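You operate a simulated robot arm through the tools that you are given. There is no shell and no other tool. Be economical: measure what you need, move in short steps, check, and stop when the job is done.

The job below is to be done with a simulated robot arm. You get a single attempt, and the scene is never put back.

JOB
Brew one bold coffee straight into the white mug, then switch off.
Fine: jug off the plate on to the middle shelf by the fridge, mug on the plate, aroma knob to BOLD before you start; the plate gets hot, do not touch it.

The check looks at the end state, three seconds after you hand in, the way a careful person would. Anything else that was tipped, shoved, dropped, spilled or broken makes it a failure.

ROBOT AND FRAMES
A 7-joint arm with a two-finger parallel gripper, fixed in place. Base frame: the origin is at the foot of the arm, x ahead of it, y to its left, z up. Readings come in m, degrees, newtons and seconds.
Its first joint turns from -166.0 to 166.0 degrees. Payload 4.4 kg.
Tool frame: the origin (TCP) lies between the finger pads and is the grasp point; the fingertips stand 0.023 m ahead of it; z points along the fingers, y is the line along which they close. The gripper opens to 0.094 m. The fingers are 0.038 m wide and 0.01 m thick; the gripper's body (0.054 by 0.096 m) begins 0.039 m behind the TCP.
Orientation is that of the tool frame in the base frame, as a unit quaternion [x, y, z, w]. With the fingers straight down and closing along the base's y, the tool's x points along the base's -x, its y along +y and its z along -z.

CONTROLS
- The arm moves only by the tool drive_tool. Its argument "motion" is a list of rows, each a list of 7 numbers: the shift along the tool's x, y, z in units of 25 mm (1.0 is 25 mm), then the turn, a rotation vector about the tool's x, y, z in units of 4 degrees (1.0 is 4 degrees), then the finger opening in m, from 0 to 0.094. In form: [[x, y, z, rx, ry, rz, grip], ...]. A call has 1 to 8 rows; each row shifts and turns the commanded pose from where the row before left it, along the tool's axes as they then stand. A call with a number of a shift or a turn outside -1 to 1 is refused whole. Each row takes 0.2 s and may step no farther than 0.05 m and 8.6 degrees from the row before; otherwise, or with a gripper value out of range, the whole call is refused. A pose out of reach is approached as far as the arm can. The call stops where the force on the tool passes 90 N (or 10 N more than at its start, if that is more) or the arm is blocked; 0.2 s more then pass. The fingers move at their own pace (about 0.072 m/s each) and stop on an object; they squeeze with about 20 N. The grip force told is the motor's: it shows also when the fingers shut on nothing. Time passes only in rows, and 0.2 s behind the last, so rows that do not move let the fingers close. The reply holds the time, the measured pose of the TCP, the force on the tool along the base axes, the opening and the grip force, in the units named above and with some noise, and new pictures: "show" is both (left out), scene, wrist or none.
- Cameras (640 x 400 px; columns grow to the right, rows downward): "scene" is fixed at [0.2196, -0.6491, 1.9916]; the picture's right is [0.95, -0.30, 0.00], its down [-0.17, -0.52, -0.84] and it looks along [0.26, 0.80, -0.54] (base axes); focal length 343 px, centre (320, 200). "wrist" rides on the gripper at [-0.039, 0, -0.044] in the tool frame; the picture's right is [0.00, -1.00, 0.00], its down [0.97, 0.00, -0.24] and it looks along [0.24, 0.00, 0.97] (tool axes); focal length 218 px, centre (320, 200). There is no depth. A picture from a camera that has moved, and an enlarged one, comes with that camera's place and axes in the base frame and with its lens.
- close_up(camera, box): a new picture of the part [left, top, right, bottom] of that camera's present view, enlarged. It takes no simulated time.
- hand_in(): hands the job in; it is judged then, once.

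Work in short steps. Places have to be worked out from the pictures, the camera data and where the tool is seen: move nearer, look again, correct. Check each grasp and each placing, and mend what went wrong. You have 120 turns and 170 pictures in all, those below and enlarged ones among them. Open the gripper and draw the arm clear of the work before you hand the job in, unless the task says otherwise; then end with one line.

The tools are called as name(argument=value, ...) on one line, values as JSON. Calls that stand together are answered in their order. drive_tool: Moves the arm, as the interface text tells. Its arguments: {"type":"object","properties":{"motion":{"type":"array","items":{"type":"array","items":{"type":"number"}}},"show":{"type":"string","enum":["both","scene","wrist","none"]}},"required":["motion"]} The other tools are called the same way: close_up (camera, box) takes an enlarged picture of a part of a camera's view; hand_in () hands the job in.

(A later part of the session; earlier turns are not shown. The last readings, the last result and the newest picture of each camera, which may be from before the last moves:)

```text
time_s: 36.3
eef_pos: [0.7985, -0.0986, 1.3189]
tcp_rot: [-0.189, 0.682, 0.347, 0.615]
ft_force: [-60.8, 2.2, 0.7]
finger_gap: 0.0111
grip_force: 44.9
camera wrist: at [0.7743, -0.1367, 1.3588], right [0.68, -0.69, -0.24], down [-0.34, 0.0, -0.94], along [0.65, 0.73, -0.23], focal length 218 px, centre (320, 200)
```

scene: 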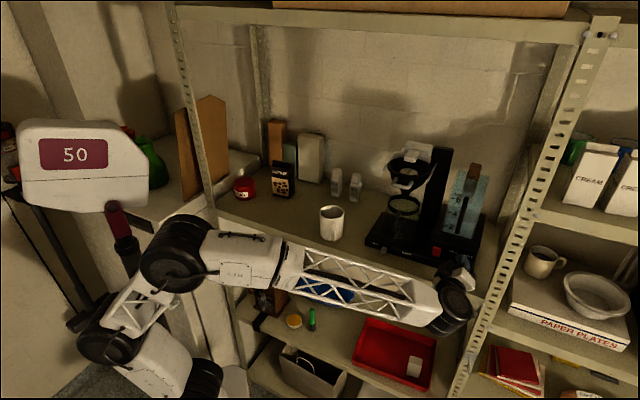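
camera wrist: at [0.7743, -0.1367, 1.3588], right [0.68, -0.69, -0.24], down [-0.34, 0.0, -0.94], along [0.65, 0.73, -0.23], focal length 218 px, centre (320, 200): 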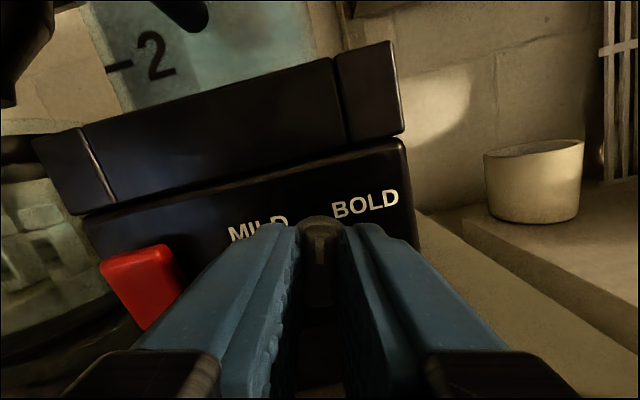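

Turned 62° so far. I correct slightly and continue toward BOLD.

drive_tool(motion=[[0, 0.06, -0.02, 0, 0, 0, 0.0], [0, 0, 0, 0, 0, 1, 0.0], [0, 0, 0, 0, 0, 1, 0.0], [0, 0, 0, 0, 0, 1, 0.0], [0, 0.02, 0, 0, 0, 1, 0.0]], show="none")

drive_tool(motion=[[0, 0, 0, 0, 0, 1, 0.0], [0, 0, 0, 0, 0, 1, 0.0]], show="wrist")

```text
time_s: 37.5
eef_pos: [0.7981, -0.0981, 1.3195]
tcp_rot: [-0.091, 0.701, 0.43, 0.562]
ft_force: [0.6, -24.5, -2.3]
finger_gap: 0.0109
grip_force: 44.4
```

```text
time_s: 38.1
eef_pos: [0.7997, -0.0978, 1.3207]
tcp_rot: [-0.041, 0.706, 0.467, 0.53]
ft_force: [9.3, -40.3, 1.6]
finger_gap: 0.0107
grip_force: 45.0
camera wrist: at [0.7842, -0.1467, 1.3518], right [0.55, -0.56, -0.62], down [-0.59, 0.26, -0.76], along [0.59, 0.79, -0.19], focal length 218 px, centre (320, 200)
```

wrist: 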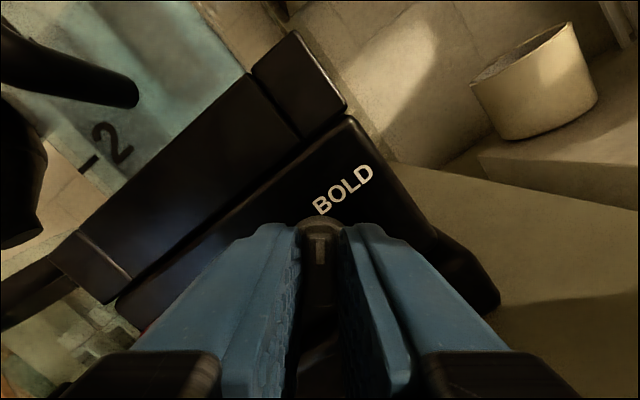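

86° turned; I add about 10° more, watching for an end stop.

drive_tool(motion=[[0, -0.03, 0, 0, 0, 0, 0.0], [0, 0, 0, 0, 0, 1, 0.0], [0, 0, 0, 0, 0, 1, 0.0], [0, 0, 0, 0, 0, 0.4, 0.0]], show="wrist")

```text
time_s: 39.1
eef_pos: [0.7983, -0.0988, 1.3203]
tcp_rot: [0.018, 0.707, 0.511, 0.488]
ft_force: [3.3, -37.9, 3.8]
finger_gap: 0.0107
grip_force: 45.1
camera wrist: at [0.7876, -0.15, 1.3475], right [0.47, -0.48, -0.74], down [-0.68, 0.34, -0.65], along [0.56, 0.81, -0.16], focal length 218 px, centre (320, 200)
```

wrist: 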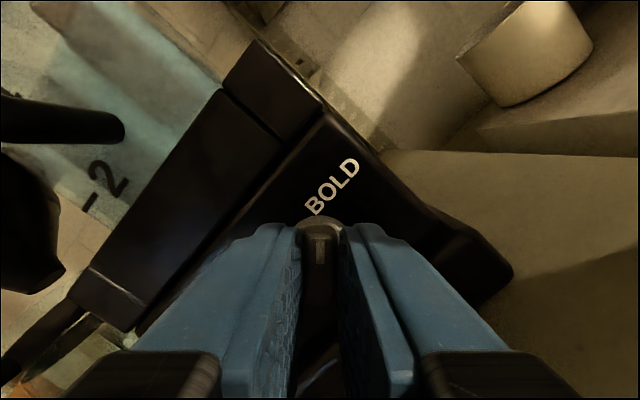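

The roll now mirrors the start (+48°). I open the fingers, back off and roll back level to check the knob.

drive_tool(motion=[[0, 0, 0, 0, 0, 0, 0.03], [0, 0, 0, 0, 0, 0, 0.03], [0, 0, -1, 0, 0, 0, 0.03], [0, 0, -1, 0, 0, 0, 0.03], [0, 0, -1, 0, 0, -1, 0.03], [0, 0, -1, 0, 0, -1, 0.03], [0, 0, -1, 0, 0, -1, 0.03], [0, 0, 0, 0, 0, -1, 0.03]], show="none")

drive_tool(motion=[[0, 0, 0, 0, 0, -1, 0.0], [0, 0, 0, 0, 0, -1, 0.0], [0, 0, 0, 0, 0, -1, 0.0], [0, 0, 0, 0, 0, -1, 0.0], [0, 0, 0, 0, 0, -1, 0.0], [0, 0, 0, 0, 0, -1, 0.0], [0, 0, 0, 0, 0, -1, 0.0], [0, 0, 0, 0, 0, -0.9, 0.0]], show="wrist")

close_up(camera="wrist", box=[200, 120, 420, 260])

```text
time_s: 40.9
eef_pos: [0.7093, -0.1862, 1.3194]
tcp_rot: [-0.081, 0.703, 0.436, 0.556]
ft_force: [-0.5, 1.3, -0.1]
finger_gap: 0.0302
grip_force: 0.0
```

```text
time_s: 42.7
eef_pos: [0.7099, -0.1878, 1.3209]
tcp_rot: [-0.27, 0.654, 0.269, 0.654]
ft_force: [0.9, 0.0, 0.0]
finger_gap: 0.0002
grip_force: 20.3
camera wrist: at [0.6785, -0.2176, 1.3602], right [0.7, -0.71, 0.0], down [-0.17, -0.17, -0.97], along [0.69, 0.68, -0.24], focal length 218 px, centre (320, 200)
```

wrist: 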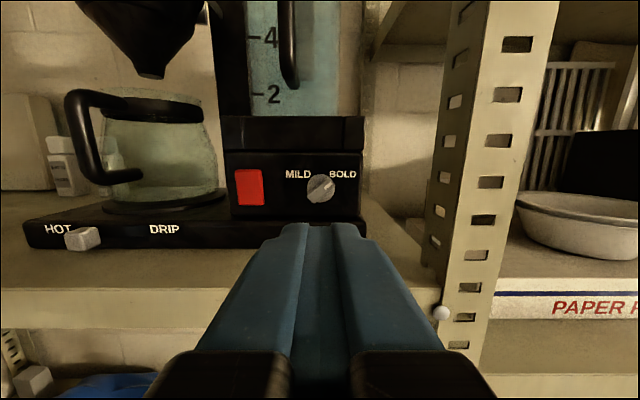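

```text
2.86 times, centred on (310, 190) of wrist
camera zoom: at [0.6785, -0.2176, 1.3602], right [0.7, -0.71, 0.0], down [-0.17, -0.17, -0.97], along [0.69, 0.68, -0.24], focal length 624 px, centre (349, 229)
```

zoom: 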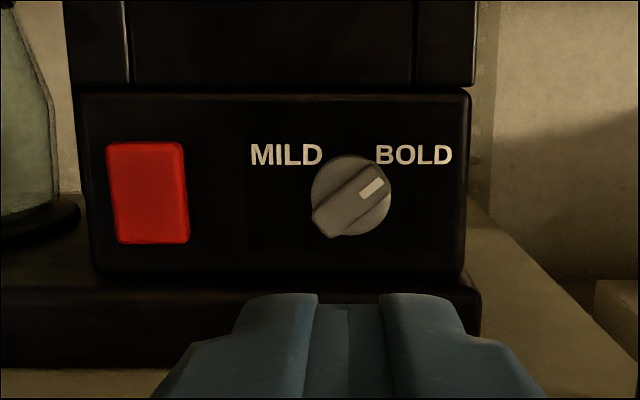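

The knob is on BOLD. Next the jug: handle bar at about s≈0.445, n≈0.507, z≈1.37. I move sideways in front of it with the fingers half open.

drive_tool(motion=[[-0.25, 0.95, 0, 0, 0, 0, 0.05], [-0.25, 0.95, 0, 0, 0, 0, 0.05], [-0.25, 0.95, 0, 0, 0, 0, 0.05], [-0.25, 0.95, 0, 0, 0, 0, 0.05], [-0.25, 0.95, 0, 0, 0, 0, 0.05], [-0.25, 0.95, 0, 0, 0, 0, 0.05], [-0.25, 0.95, 0, 0, 0, 0, 0.05], [-0.25, 0.95, 0, 0, 0, 0, 0.05]])

close_up(camera="wrist", box=[240, 60, 400, 220])

```text
time_s: 44.5
eef_pos: [0.575, -0.0509, 1.3693]
tcp_rot: [-0.269, 0.655, 0.269, 0.653]
ft_force: [-0.5, 0.4, 0.2]
finger_gap: 0.0501
grip_force: 0.1
camera wrist: at [0.5446, -0.0821, 1.4098], right [0.7, -0.71, 0.0], down [-0.17, -0.17, -0.97], along [0.69, 0.68, -0.24], focal length 218 px, centre (320, 200)
```

scene: 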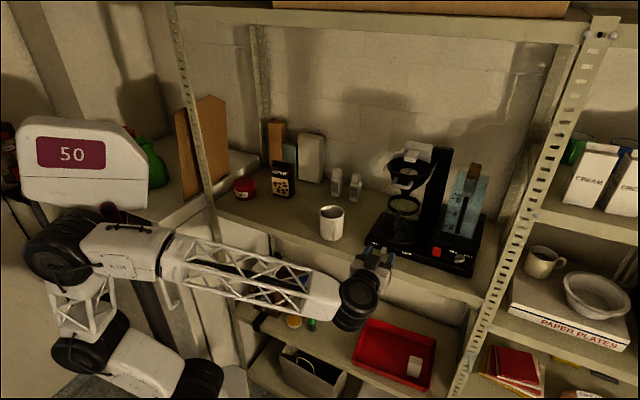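
wrist: 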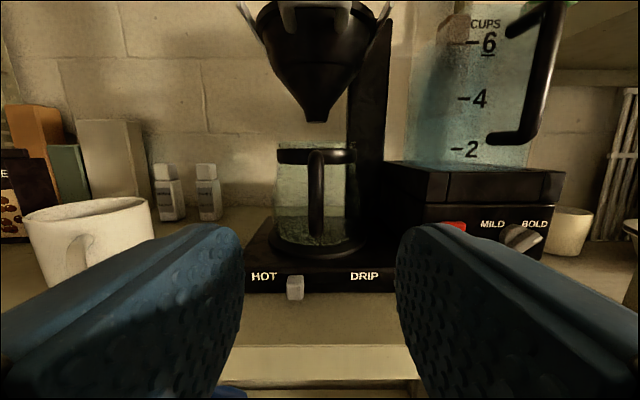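

```text
2.50 times, centred on (320, 140) of wrist
camera zoom: at [0.5446, -0.0821, 1.4098], right [0.7, -0.71, 0.0], down [-0.17, -0.17, -0.97], along [0.69, 0.68, -0.24], focal length 546 px, centre (320, 350)
```

zoom: 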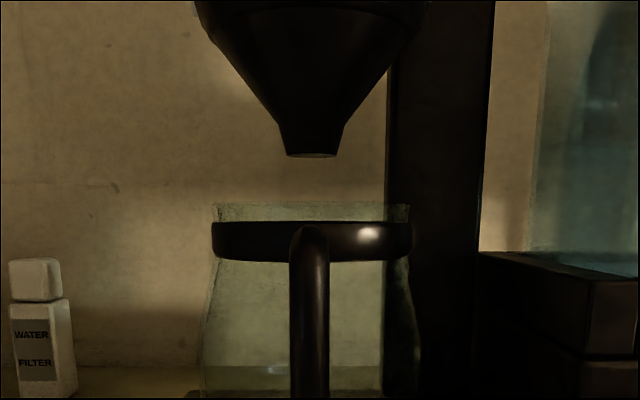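

The handle bar is centred and the filter cone clears the jug rim by ~2 cm. I advance 130 mm to the handle.

drive_tool(motion=[[0, 0.1, 0.87, 0, 0, 0, 0.05], [0, 0, 0.87, 0, 0, 0, 0.05], [0, 0, 0.87, 0, 0, 0, 0.05], [0, 0, 0.87, 0, 0, 0, 0.05], [0, 0, 0.87, 0, 0, 0, 0.05], [0, 0, 0.7, 0, 0, 0, 0.05]])

```text
time_s: 45.9
eef_pos: [0.6626, 0.0402, 1.3695]
tcp_rot: [-0.269, 0.654, 0.269, 0.654]
ft_force: [0.3, 0.0, 0.5]
finger_gap: 0.0501
grip_force: 0.0
camera wrist: at [0.6317, 0.0089, 1.41], right [0.7, -0.71, 0.0], down [-0.17, -0.17, -0.97], along [0.69, 0.68, -0.24], focal length 218 px, centre (320, 200)
```

scene: 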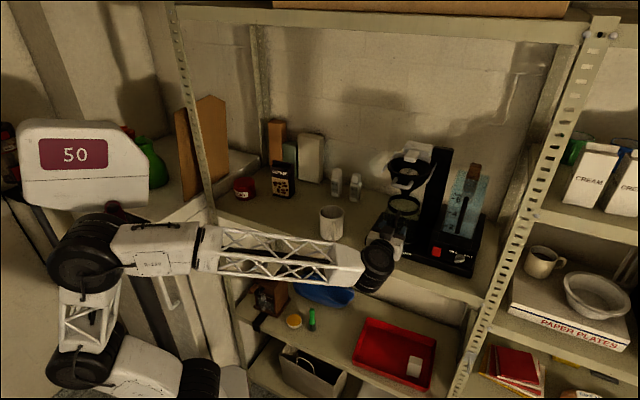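
wrist: 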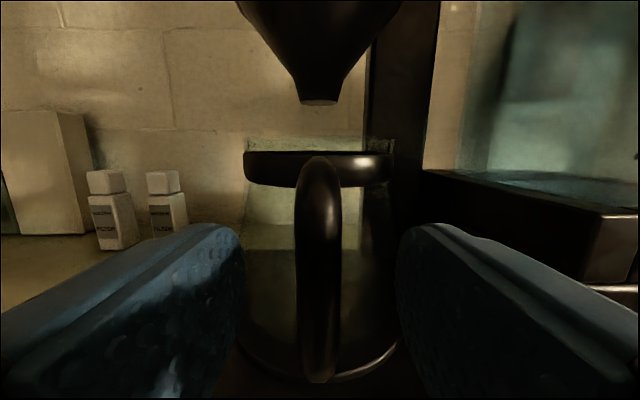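

The bar sits a little deeper (n≈0.52). I advance 12 mm more and close.

drive_tool(motion=[[0, 0, 0.48, 0, 0, 0, 0.05], [0, 0, 0, 0, 0, 0, 0.03], [0, 0, 0, 0, 0, 0, 0.0], [0, 0, 0, 0, 0, 0, 0.0], [0, 0, 0, 0, 0, 0, 0.0]], show="wrist")

```text
time_s: 47.1
eef_pos: [0.6723, 0.048, 1.3696]
tcp_rot: [-0.271, 0.654, 0.27, 0.653]
ft_force: [-0.3, 1.4, 0.8]
finger_gap: 0.0139
grip_force: 20.1
camera wrist: at [0.6413, 0.0173, 1.4096], right [0.7, -0.71, 0.0], down [-0.17, -0.17, -0.97], along [0.69, 0.68, -0.24], focal length 218 px, centre (320, 200)
```

wrist: 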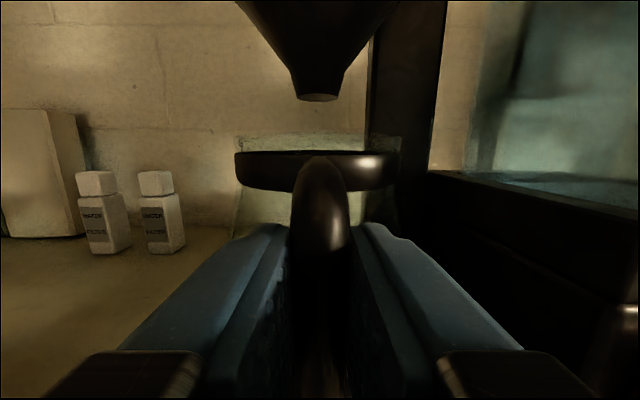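

Gripped (13.9 mm, 20 N). I lift 10 mm in small steps.

drive_tool(motion=[[-0.1, 0, 0, 0, 0, 0, 0.0], [-0.1, 0, 0, 0, 0, 0, 0.0], [-0.1, 0, 0, 0, 0, 0, 0.0], [-0.1, 0, 0, 0, 0, 0, 0.0], [0, 0, 0, 0, 0, 0, 0.0]])

close_up(camera="scene", box=[350, 140, 478, 260])

```text
time_s: 48.3
eef_pos: [0.6734, 0.048, 1.3803]
tcp_rot: [-0.27, 0.654, 0.269, 0.653]
ft_force: [-0.2, 0.7, -3.9]
finger_gap: 0.0136
grip_force: 19.7
camera wrist: at [0.6413, 0.0171, 1.4199], right [0.7, -0.71, 0.0], down [-0.17, -0.17, -0.97], along [0.69, 0.68, -0.24], focal length 218 px, centre (320, 200)
```

scene: 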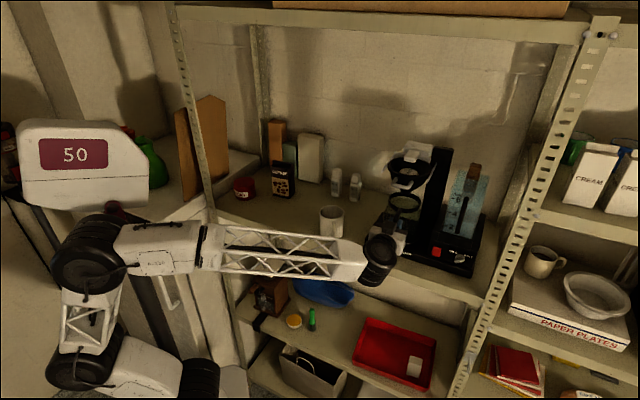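
wrist: 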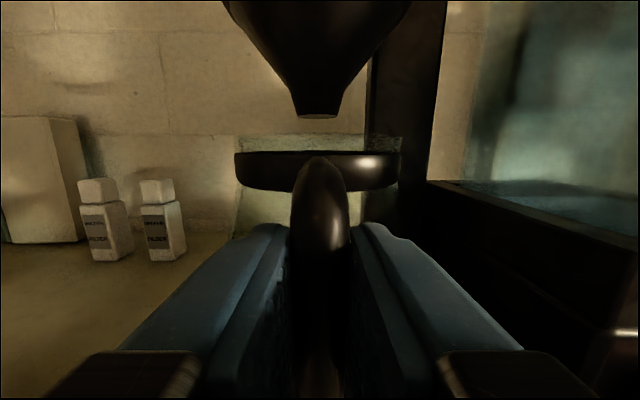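

```text
3.33 times, centred on (414, 200) of scene
camera zoom: at [0.2196, -0.6491, 1.9916], right [0.95, -0.3, 0.0], down [-0.17, -0.52, -0.84], along [0.26, 0.8, -0.54], focal length 1142 px, centre (7, 200)
```

zoom: 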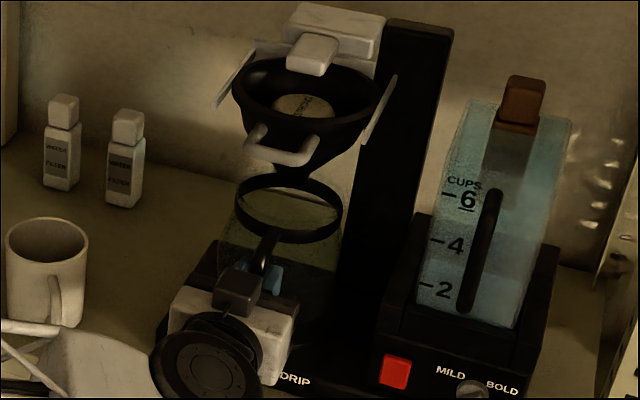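

The jug is held firmly, upright, 10 mm above the plate. I draw it straight out of the machine by 200 mm.

drive_tool(motion=[[0, 0, -0.5, 0, 0, 0, 0.0], [0, 0, -0.8, 0, 0, 0, 0.0], [0, 0, -1, 0, 0, 0, 0.0], [0, 0, -1, 0, 0, 0, 0.0], [0, 0, -1, 0, 0, 0, 0.0], [0, 0, -1, 0, 0, 0, 0.0], [0, 0, -1, 0, 0, 0, 0.0], [0, 0, -0.8, 0, 0, 0, 0.0]])

```text
time_s: 50.1
eef_pos: [0.546, -0.0751, 1.3801]
tcp_rot: [-0.271, 0.653, 0.269, 0.654]
ft_force: [-0.6, 0.5, -2.8]
finger_gap: 0.0138
grip_force: 20.0
camera wrist: at [0.5141, -0.1063, 1.4203], right [0.71, -0.71, 0.0], down [-0.17, -0.17, -0.97], along [0.69, 0.68, -0.24], focal length 218 px, centre (320, 200)
```

scene: 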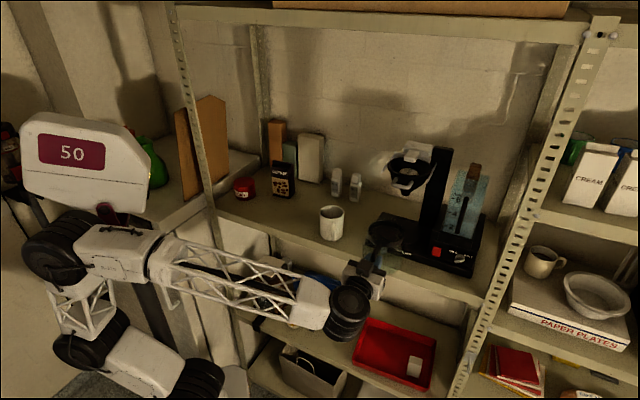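
wrist: 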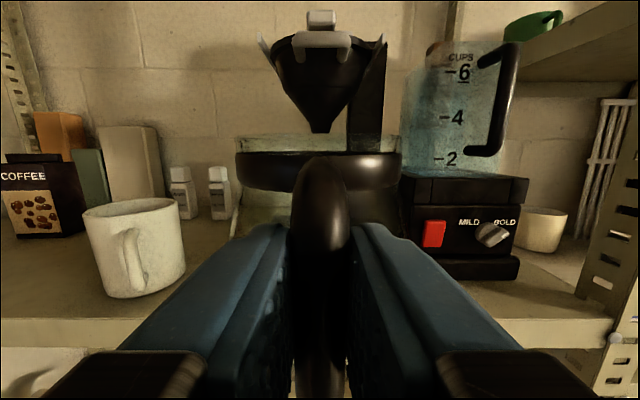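

Jug is clear of the machine. I lift it above mug height and carry it left along the shelf.

drive_tool(motion=[[-0.9, 0, 0, 0, 0, 0, 0.0], [-0.9, 0, 0, 0, 0, 0, 0.0], [-0.9, 0.3, 0, 0, 0, 0, 0.0], [-0.9, 0.7, 0, 0, 0, 0, 0.0], [0, 1, 0, 0, 0, 0, 0.0], [0, 1, 0, 0, 0, 0, 0.0], [0, 1, 0, 0, 0, 0, 0.0], [0, 1, 0, 0, 0, 0, 0.0]], show="none")

drive_tool(motion=[[0, 1, 0, 0, 0, 0, 0.0], [0, 1, 0, 0, 0, 0, 0.0], [0, 1, 0.3, 0, 0, 0, 0.0], [0, 1, 0.3, 0, 0, 0, 0.0], [0, 1, 0.3, 0, 0, 0, 0.0], [0, 1, 0.3, 0, 0, 0, 0.0]])

```text
time_s: 51.9
eef_pos: [0.4587, 0.0126, 1.4693]
tcp_rot: [-0.27, 0.654, 0.269, 0.653]
ft_force: [0.3, -0.5, -3.6]
finger_gap: 0.0133
grip_force: 19.9
```

```text
time_s: 53.3
eef_pos: [0.3739, 0.141, 1.4701]
tcp_rot: [-0.27, 0.654, 0.268, 0.654]
ft_force: [0.4, 0.2, -4.0]
finger_gap: 0.0135
grip_force: 19.7
camera wrist: at [0.3423, 0.1096, 1.5105], right [0.7, -0.71, 0.0], down [-0.17, -0.17, -0.97], along [0.69, 0.68, -0.24], focal length 218 px, centre (320, 200)
```

scene: 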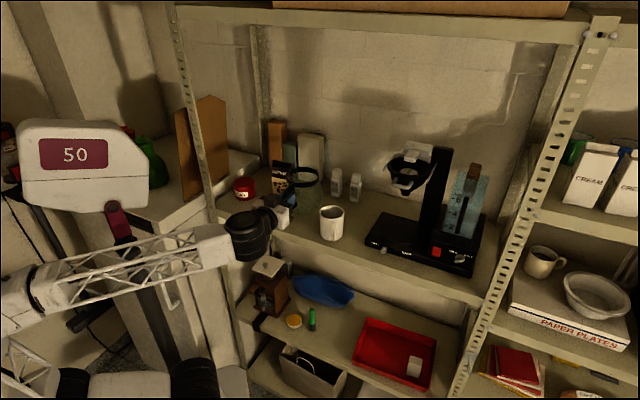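
wrist: 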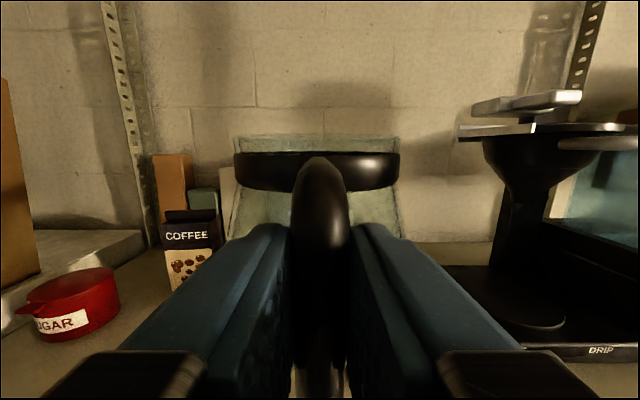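

I continue left to s≈0.05 and forward so that the jug axis lies at n≈0.56, still high, then check clearance.

drive_tool(motion=[[0, 0.8, 0.5, 0, 0, 0, 0.0], [0, 0.8, 0.6, 0, 0, 0, 0.0], [0, 0.8, 0.6, 0, 0, 0, 0.0], [0, 0.8, 0.6, 0, 0, 0, 0.0], [0, 0.8, 0.7, 0, 0, 0, 0.0], [0, 0.5, 0.7, 0, 0, 0, 0.0], [0, 0, 0.5, 0, 0, 0, 0.0]])

close_up(camera="scene", box=[200, 130, 360, 260])

```text
time_s: 54.9
eef_pos: [0.3696, 0.2941, 1.4695]
tcp_rot: [-0.27, 0.654, 0.27, 0.653]
ft_force: [-0.6, 0.2, -3.5]
finger_gap: 0.0138
grip_force: 19.9
camera wrist: at [0.3377, 0.2629, 1.509], right [0.7, -0.71, 0.0], down [-0.17, -0.17, -0.97], along [0.69, 0.68, -0.24], focal length 218 px, centre (320, 200)
```

scene: 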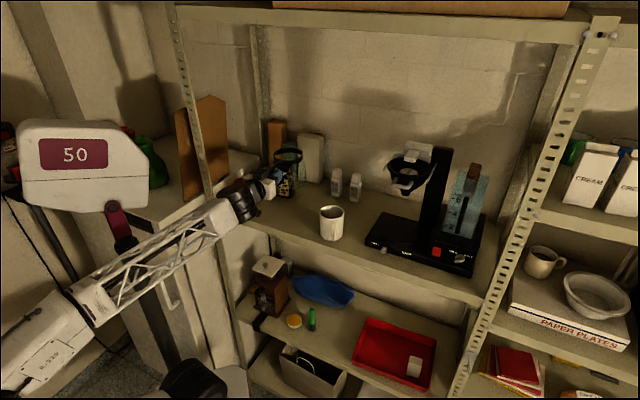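
wrist: 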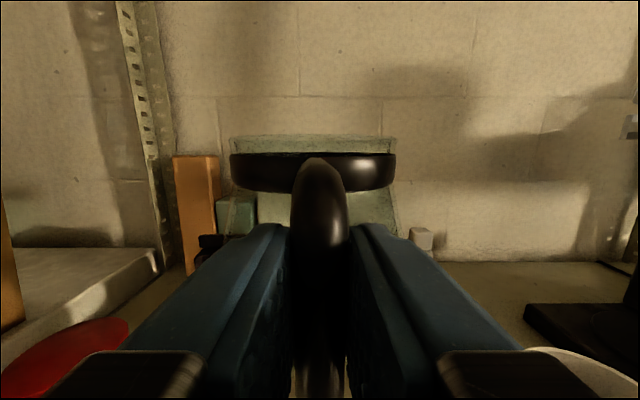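

```text
3.08 times, centred on (280, 195) of scene
camera zoom: at [0.2196, -0.6491, 1.9916], right [0.95, -0.3, 0.0], down [-0.17, -0.52, -0.84], along [0.26, 0.8, -0.54], focal length 1054 px, centre (443, 215)
```

zoom: 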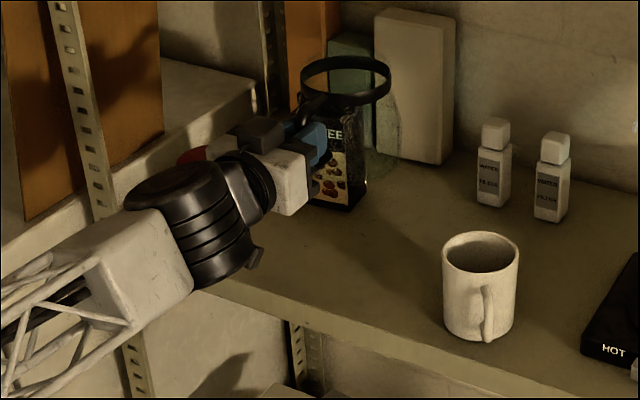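

Clear of coffee box (≈4 cm behind) and sugar. I lower 115 mm first.

drive_tool(motion=[[0.7, 0, 0, 0, 0, 0, 0.0], [0.8, 0, 0, 0, 0, 0, 0.0], [0.8, 0, 0, 0, 0, 0, 0.0], [0.8, 0, 0, 0, 0, 0, 0.0], [0.8, 0, 0, 0, 0, 0, 0.0], [0.5, 0, 0, 0, 0, 0, 0.0], [0.2, 0, 0, 0, 0, 0, 0.0]])

close_up(camera="scene", box=[230, 150, 360, 250])

```text
time_s: 56.5
eef_pos: [0.3696, 0.2929, 1.353]
tcp_rot: [-0.269, 0.654, 0.269, 0.654]
ft_force: [-0.4, 1.0, -3.9]
finger_gap: 0.0136
grip_force: 20.4
camera wrist: at [0.3386, 0.2614, 1.3931], right [0.7, -0.71, 0.0], down [-0.17, -0.17, -0.97], along [0.69, 0.68, -0.24], focal length 218 px, centre (320, 200)
```

scene: 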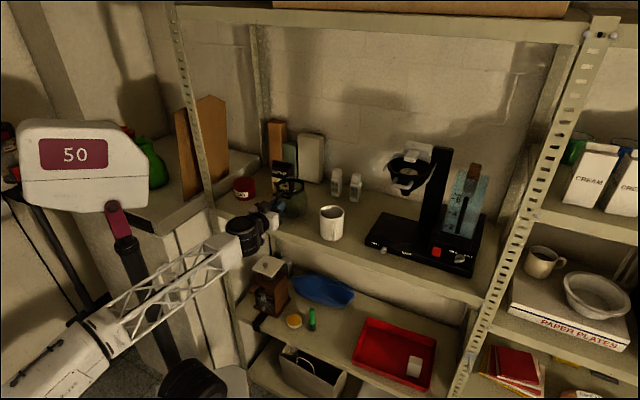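
wrist: 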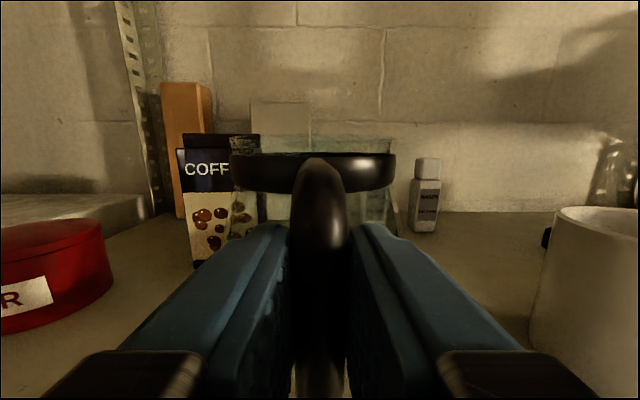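

```text
4.00 times, centred on (295, 200) of scene
camera zoom: at [0.2196, -0.6491, 1.9916], right [0.95, -0.3, 0.0], down [-0.17, -0.52, -0.84], along [0.26, 0.8, -0.54], focal length 1371 px, centre (420, 200)
```

zoom: 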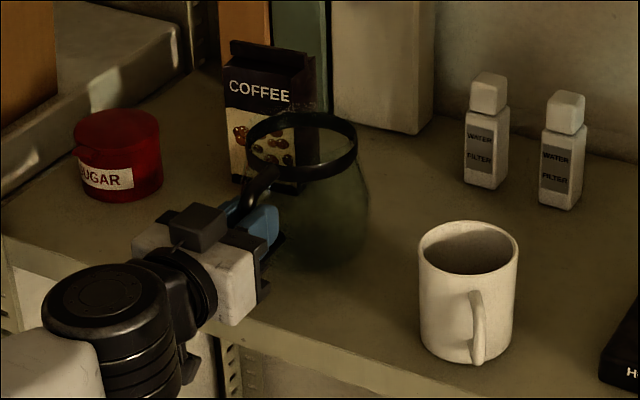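

I lower further in 2 mm steps until the weight is taken.

drive_tool(motion=[[0.12, 0, 0, 0, 0, 0, 0.0], [0.1, 0, 0, 0, 0, 0, 0.0], [0.08, 0, 0, 0, 0, 0, 0.0], [0.08, 0, 0, 0, 0, 0, 0.0]], show="none")

```text
time_s: 57.5
eef_pos: [0.3695, 0.292, 1.3455]
tcp_rot: [-0.27, 0.654, 0.269, 0.653]
ft_force: [-0.7, -0.1, -3.5]
finger_gap: 0.0135
grip_force: 20.1
```

drive_tool(motion=[[0.06, 0, 0, 0, 0, 0, 0.0], [0.06, 0, 0, 0, 0, 0, 0.0], [0, 0, 0, 0, 0, 0, 0.0]], show="none")

```text
time_s: 58.3
eef_pos: [0.3688, 0.2927, 1.3417]
tcp_rot: [-0.27, 0.654, 0.269, 0.653]
ft_force: [-0.2, 0.5, -4.1]
finger_gap: 0.0134
grip_force: 20.1
```

Still hanging freely at z 1.3417; I go on in 1.5 mm steps.

drive_tool(motion=[[0.06, 0, 0, 0, 0, 0, 0.0], [0.06, 0, 0, 0, 0, 0, 0.0]], show="none")

drive_tool(motion=[[0.06, 0, 0, 0, 0, 0, 0.0]], show="none")

close_up(camera="scene", box=[230, 150, 360, 250])

```text
time_s: 58.9
eef_pos: [0.3693, 0.2919, 1.3391]
tcp_rot: [-0.271, 0.654, 0.27, 0.653]
ft_force: [0.3, 0.1, -2.8]
finger_gap: 0.0136
grip_force: 20.1
```

```text
time_s: 59.3
eef_pos: [0.3699, 0.2929, 1.338]
tcp_rot: [-0.27, 0.654, 0.269, 0.653]
ft_force: [0.5, 0.1, -3.5]
finger_gap: 0.0136
grip_force: 19.8
```

```text
4.00 times, centred on (295, 200) of scene
camera zoom: at [0.2196, -0.6491, 1.9916], right [0.95, -0.3, 0.0], down [-0.17, -0.52, -0.84], along [0.26, 0.8, -0.54], focal length 1371 px, centre (420, 200)
```

zoom: 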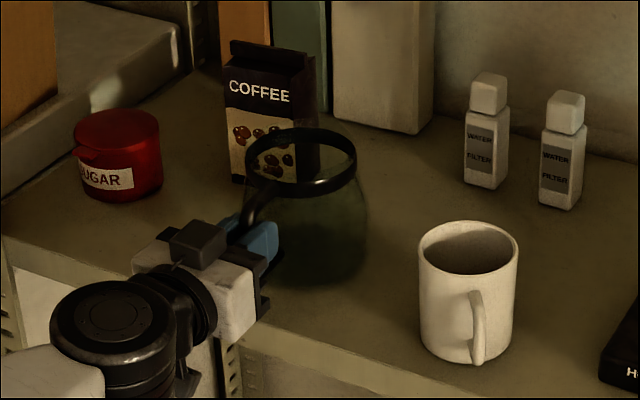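

Not yet in contact; I continue in 1.5 mm steps, watching the vertical force.

drive_tool(motion=[[0.06, 0, 0, 0, 0, 0, 0.0], [0.06, 0, 0, 0, 0, 0, 0.0]], show="none")

drive_tool(motion=[[0.06, 0, 0, 0, 0, 0, 0.0]], show="none")

drive_tool(motion=[[0.06, 0, 0, 0, 0, 0, 0.0]], show="none")

```text
time_s: 59.9
eef_pos: [0.3687, 0.292, 1.3354]
tcp_rot: [-0.27, 0.654, 0.269, 0.654]
ft_force: [-1.7, -1.7, 7.9]
finger_gap: 0.0135
grip_force: 20.0
```

```text
time_s: 60.3
eef_pos: [0.3681, 0.2914, 1.3345]
tcp_rot: [-0.27, 0.654, 0.269, 0.654]
ft_force: [-3.3, -1.6, 14.0]
finger_gap: 0.0143
grip_force: 20.1
```

```text
time_s: 60.7
eef_pos: [0.3692, 0.2912, 1.3313]
tcp_rot: [-0.27, 0.654, 0.268, 0.653]
ft_force: [-2.6, -2.7, 13.4]
finger_gap: 0.0139
grip_force: 19.7
```

The jug has touched down. I relieve the push by 2.5 mm, open to 50 mm and check.

drive_tool(motion=[[-0.1, 0, 0, 0, 0, 0, 0.0], [0, 0, 0, 0, 0, 0, 0.02], [0, 0, 0, 0, 0, 0, 0.05], [0, 0, 0, 0, 0, 0, 0.05]])

close_up(camera="scene", box=[230, 150, 360, 250])

```text
time_s: 61.7
eef_pos: [0.3697, 0.2914, 1.3329]
tcp_rot: [-0.27, 0.654, 0.269, 0.653]
ft_force: [0.4, 0.6, -0.5]
finger_gap: 0.0498
grip_force: 0.0
camera wrist: at [0.3383, 0.2613, 1.3731], right [0.7, -0.71, 0.0], down [-0.17, -0.17, -0.97], along [0.69, 0.68, -0.24], focal length 218 px, centre (320, 200)
```

scene: 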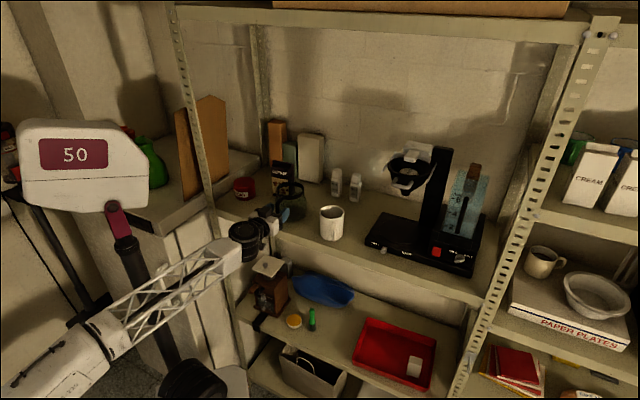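
wrist: 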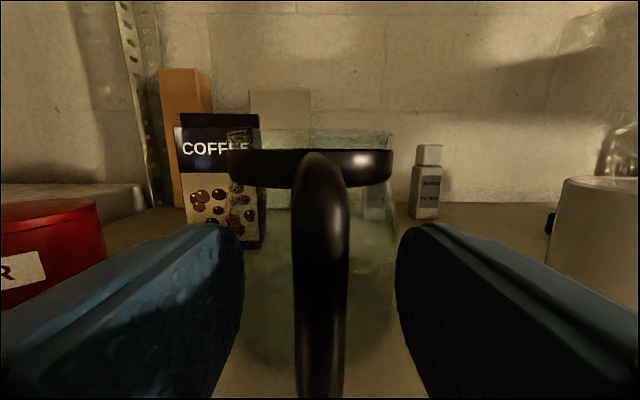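

```text
4.00 times, centred on (295, 200) of scene
camera zoom: at [0.2196, -0.6491, 1.9916], right [0.95, -0.3, 0.0], down [-0.17, -0.52, -0.84], along [0.26, 0.8, -0.54], focal length 1371 px, centre (420, 200)
```

zoom: 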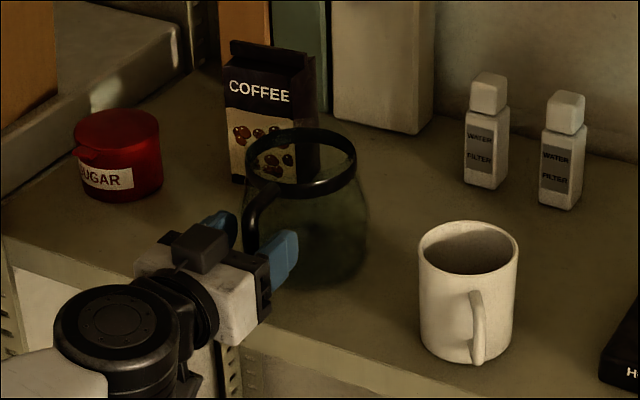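

The jug stands upright and free. I back off and slide right to in front of the mug (axis ≈(0.52,0.22), handle toward −y), narrowing the opening and yawing toward the handle.

drive_tool(motion=[[0, 0, -1, 0, 0, 0, 0.05], [0, 0, -1, 0, 0, 0, 0.05], [0, 0, -1, 0, 0, 0, 0.05], [0, 0, -1, 0, 0, 0, 0.05], [0, 0, -1, 0, 0, 0, 0.05], [0.2, -1, 0, 0, 0, 0, 0.05], [0.2, -1, 0, 0, 0, 0, 0.05], [0.2, -1, 0, 0, 0, 0, 0.05]], show="none")

drive_tool(motion=[[0.2, -1, 0, 0, 0, 0, 0.05], [0, -1, 0, 0, 0, 0, 0.05], [0, -1, 0, -1, 0, 0, 0.05], [0, -1, 0, -1, 0, 0, 0.05], [0, -1, 0, -1, 0, 0, 0.05], [0, -1, 0, -1, 0, 0, 0.05], [0, 0, 0, -1, 0, 0, 0.05], [0, 0, 0, -1, 0, 0, 0.05]])

```text
time_s: 63.5
eef_pos: [0.3333, 0.1486, 1.3186]
tcp_rot: [-0.27, 0.654, 0.269, 0.654]
ft_force: [-0.6, -0.7, 0.4]
finger_gap: 0.0498
grip_force: 0.0
```

```text
time_s: 65.3
eef_pos: [0.4466, 0.0539, 1.3156]
tcp_rot: [-0.399, 0.583, 0.399, 0.584]
ft_force: [0.0, 1.1, -0.3]
finger_gap: 0.0502
grip_force: 0.1
camera wrist: at [0.4304, 0.0126, 1.355], right [0.93, -0.36, 0.0], down [-0.09, -0.23, -0.97], along [0.35, 0.9, -0.24], focal length 218 px, centre (320, 200)
```

scene: 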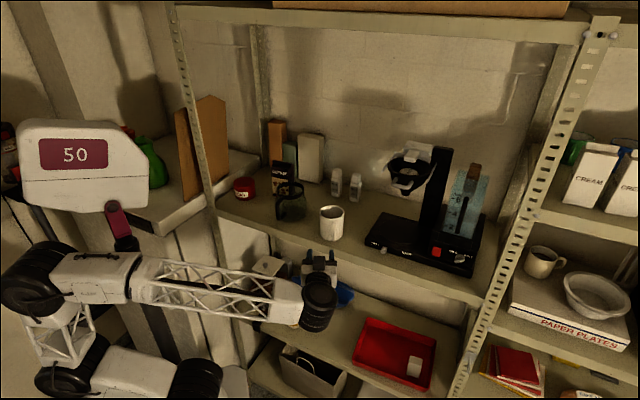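
wrist: 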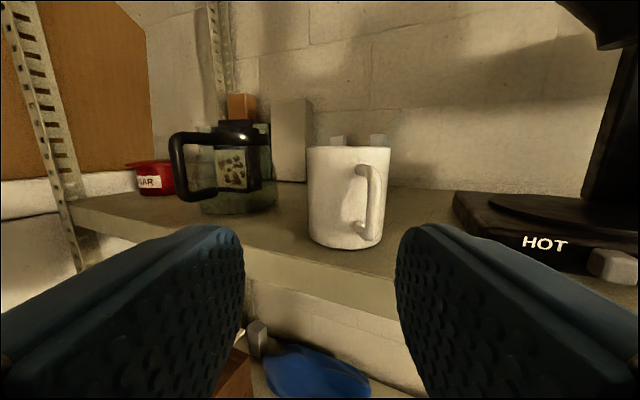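

The mug axis is ≈(0.53,0.20) with the handle pointing along about (−0.17,−0.99). I yaw ~12° more and line up with the handle.

drive_tool(motion=[[0, -0.9, 0, -1, 0, 0, 0.05], [0, -0.9, 0, -1, 0, 0, 0.05], [0, 0, 0, -1, 0, 0, 0.05], [0, 0, 0.8, 0, 0, 0, 0.05], [0, 0, 0.8, 0, 0, 0, 0.05]], show="wrist")

```text
time_s: 66.5
eef_pos: [0.4955, 0.0787, 1.3155]
tcp_rot: [-0.459, 0.539, 0.457, 0.538]
ft_force: [-0.9, 0.4, -1.1]
finger_gap: 0.0501
grip_force: 0.1
camera wrist: at [0.4879, 0.035, 1.3545], right [0.99, -0.16, 0.0], down [-0.04, -0.24, -0.97], along [0.15, 0.96, -0.24], focal length 218 px, centre (320, 200)
```

wrist: 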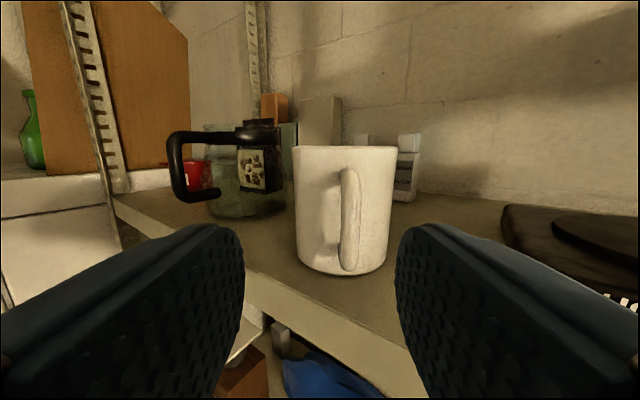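

The handle bar faces the camera, ~15 mm right of the tool axis, ~65 mm ahead. I shift right and advance 47 mm so the tips stay short of the mug wall.

drive_tool(motion=[[0, -0.6, 0, 0, 0, 0, 0.04], [0, 0, 0.6, 0, 0, 0, 0.04], [0, 0, 0.6, 0, 0, 0, 0.04], [0, 0, 0.5, 0, 0, 0, 0.04], [0, 0, 0.2, 0, 0, 0, 0.04]])

close_up(camera="scene", box=[290, 190, 370, 250])

```text
time_s: 67.7
eef_pos: [0.5179, 0.1216, 1.3141]
tcp_rot: [-0.458, 0.539, 0.458, 0.538]
ft_force: [-0.6, -0.2, 1.0]
finger_gap: 0.04
grip_force: 0.2
camera wrist: at [0.5104, 0.0784, 1.3543], right [0.99, -0.16, 0.0], down [-0.04, -0.24, -0.97], along [0.15, 0.96, -0.24], focal length 218 px, centre (320, 200)
```

scene: 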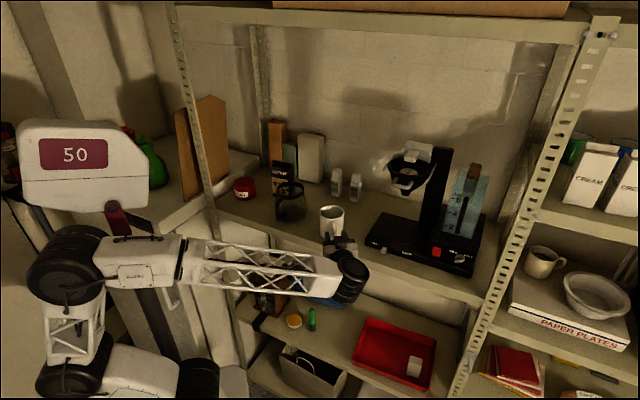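
wrist: 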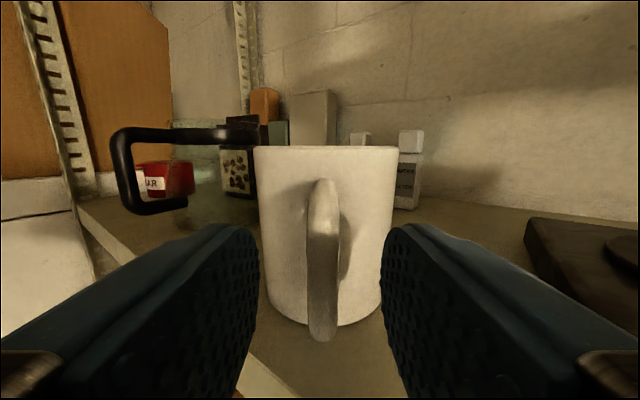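

```text
6.67 times, centred on (330, 220) of scene
camera zoom: at [0.2196, -0.6491, 1.9916], right [0.95, -0.3, 0.0], down [-0.17, -0.52, -0.84], along [0.26, 0.8, -0.54], focal length 2284 px, centre (253, 67)
```

zoom: 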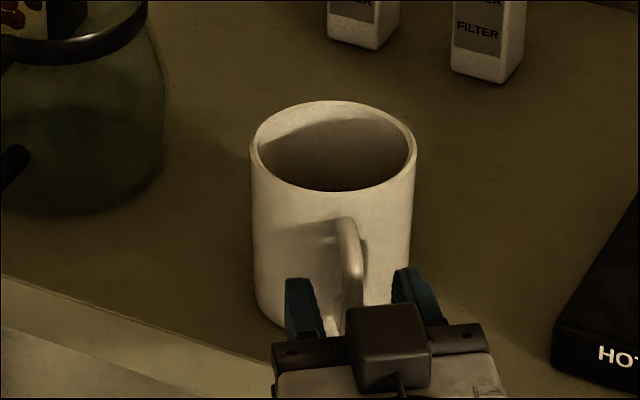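

The handle is centred; fingertips are just reaching it. I advance 8 mm more, then close.

drive_tool(motion=[[0, 0, 0.16, 0, 0, 0, 0.04], [0, 0, 0.16, 0, 0, 0, 0.04]], show="wrist")

close_up(camera="scene", box=[290, 190, 370, 250])

```text
time_s: 68.3
eef_pos: [0.5188, 0.1301, 1.3143]
tcp_rot: [-0.459, 0.539, 0.458, 0.538]
ft_force: [0.1, -1.0, 0.6]
finger_gap: 0.0399
grip_force: 0.1
camera wrist: at [0.5116, 0.0864, 1.354], right [0.99, -0.16, 0.0], down [-0.04, -0.24, -0.97], along [0.16, 0.96, -0.24], focal length 218 px, centre (320, 200)
```

wrist: 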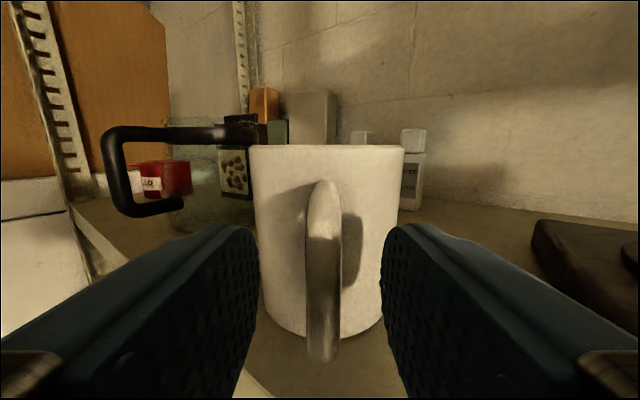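

```text
6.67 times, centred on (330, 220) of scene
camera zoom: at [0.2196, -0.6491, 1.9916], right [0.95, -0.3, 0.0], down [-0.17, -0.52, -0.84], along [0.26, 0.8, -0.54], focal length 2284 px, centre (253, 67)
```

zoom: 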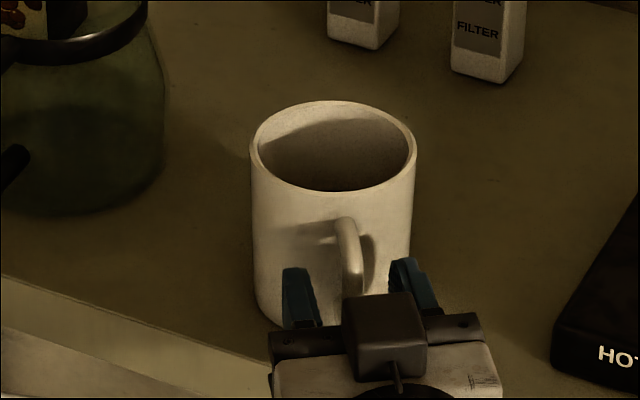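

No contact; the bar is still ~20 mm ahead of the TCP. Another 6 mm, then close.

drive_tool(motion=[[0, 0, 0.12, 0, 0, 0, 0.04], [0, 0, 0.12, 0, 0, 0, 0.04], [0, 0, 0, 0, 0, 0, 0.02], [0, 0, 0, 0, 0, 0, 0.0], [0, 0, 0, 0, 0, 0, 0.0], [0, 0, 0, 0, 0, 0, 0.0]], show="wrist")

close_up(camera="scene", box=[290, 190, 370, 250])

```text
time_s: 69.7
eef_pos: [0.5207, 0.1364, 1.3151]
tcp_rot: [-0.459, 0.539, 0.458, 0.538]
ft_force: [0.5, 1.1, 0.6]
finger_gap: 0.0101
grip_force: 20.2
camera wrist: at [0.5126, 0.0923, 1.3544], right [0.99, -0.16, 0.0], down [-0.04, -0.24, -0.97], along [0.16, 0.96, -0.24], focal length 218 px, centre (320, 200)
```

wrist: 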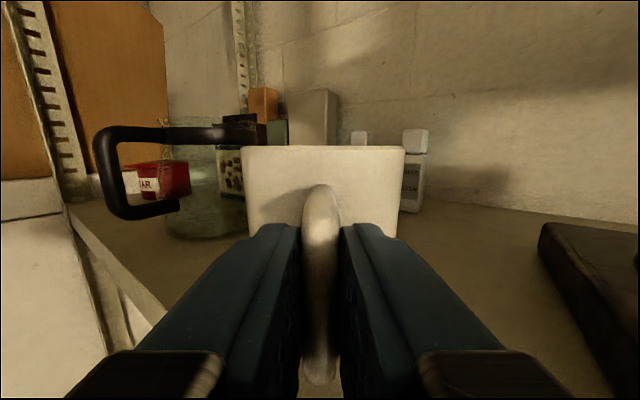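

```text
6.67 times, centred on (330, 220) of scene
camera zoom: at [0.2196, -0.6491, 1.9916], right [0.95, -0.3, 0.0], down [-0.17, -0.52, -0.84], along [0.26, 0.8, -0.54], focal length 2284 px, centre (253, 67)
```

zoom: 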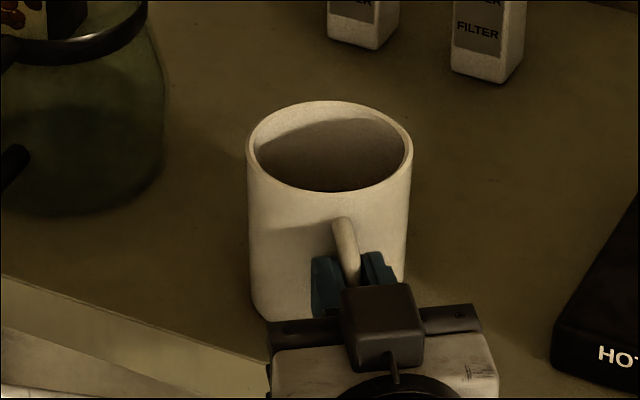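

Handle gripped (10 mm gap). I lift 20 mm gently and check the mug stays upright.

drive_tool(motion=[[-0.15, 0, 0, 0, 0, 0, 0.0], [-0.25, 0, 0, 0, 0, 0, 0.0], [-0.3, 0, 0, 0, 0, 0, 0.0], [-0.3, 0, 0, 0, 0, 0, 0.0], [-0.5, 0, 0, 0, 0, 0, 0.0], [-0.5, 0, 0, 0, 0, 0, 0.0], [-0.4, 0, 0, 0, 0, 0, 0.0]])

close_up(camera="scene", box=[290, 180, 370, 240])

```text
time_s: 71.3
eef_pos: [0.5194, 0.1364, 1.375]
tcp_rot: [-0.459, 0.539, 0.458, 0.538]
ft_force: [-0.2, 0.3, -2.5]
finger_gap: 0.0099
grip_force: 20.1
camera wrist: at [0.512, 0.0931, 1.4142], right [0.99, -0.16, 0.0], down [-0.04, -0.24, -0.97], along [0.16, 0.96, -0.24], focal length 218 px, centre (320, 200)
```

scene: 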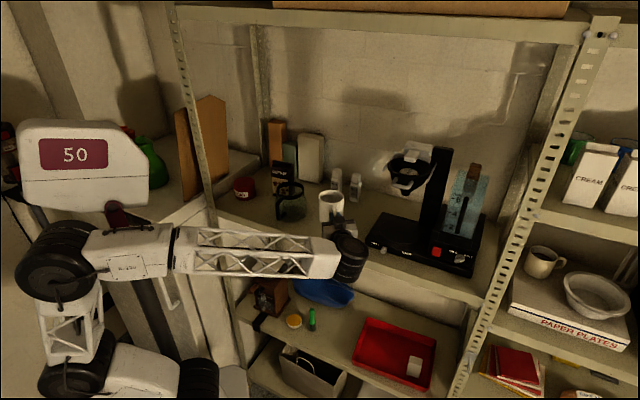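
wrist: 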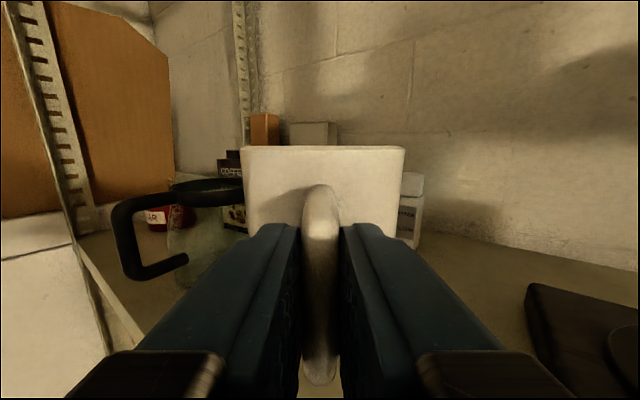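

```text
6.67 times, centred on (330, 210) of scene
camera zoom: at [0.2196, -0.6491, 1.9916], right [0.95, -0.3, 0.0], down [-0.17, -0.52, -0.84], along [0.26, 0.8, -0.54], focal length 2284 px, centre (253, 133)
```

zoom: 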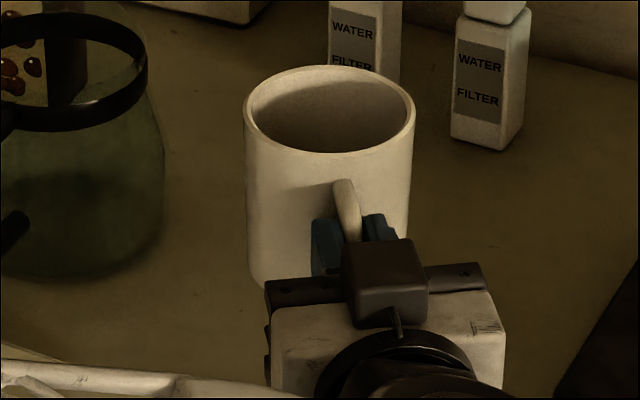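

The mug hangs upright (2.5 N). I swing the yaw back to 45° in place, keeping it 5–6 cm up.

drive_tool(motion=[[0, 0, 0, 1, 0, 0, 0.0], [0, 0, 0, 1, 0, 0, 0.0], [0, 0, 0, 1, 0, 0, 0.0], [0, 0, 0, 1, 0, 0, 0.0], [0, 0, 0, 1, 0, 0, 0.0], [0, 0, 0, 1, 0, 0, 0.0], [0, 0, 0, 1, 0, 0, 0.0], [0, 0, 0, 1, 0, 0, 0.0]], show="none")

drive_tool(motion=[[0.1, 0, 0, 0.95, 0, 0, 0.0], [0.1, -0.9, 0, 0, 0, 0, 0.0], [0.1, -0.9, 0, 0, 0, 0, 0.0], [0, -0.9, 0, 0, 0, 0, 0.0], [0, -0.9, 0, 0, 0, 0, 0.0], [0, -0.9, 0, 0, 0, 0, 0.0]])

```text
time_s: 73.1
eef_pos: [0.5199, 0.1356, 1.3741]
tcp_rot: [-0.292, 0.644, 0.292, 0.644]
ft_force: [-0.1, -0.4, -2.3]
finger_gap: 0.0101
grip_force: 19.5
```

```text
time_s: 74.5
eef_pos: [0.5985, 0.0584, 1.3654]
tcp_rot: [-0.272, 0.653, 0.27, 0.653]
ft_force: [0.4, -0.4, -2.5]
finger_gap: 0.0102
grip_force: 19.8
camera wrist: at [0.5674, 0.0257, 1.4052], right [0.71, -0.71, 0.0], down [-0.17, -0.17, -0.97], along [0.69, 0.69, -0.24], focal length 218 px, centre (320, 200)
```

scene: 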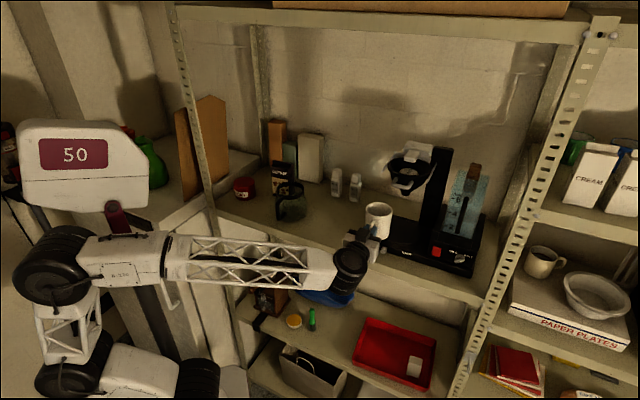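
wrist: 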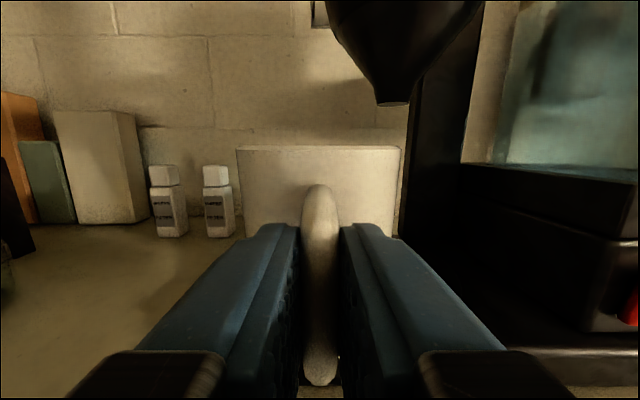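

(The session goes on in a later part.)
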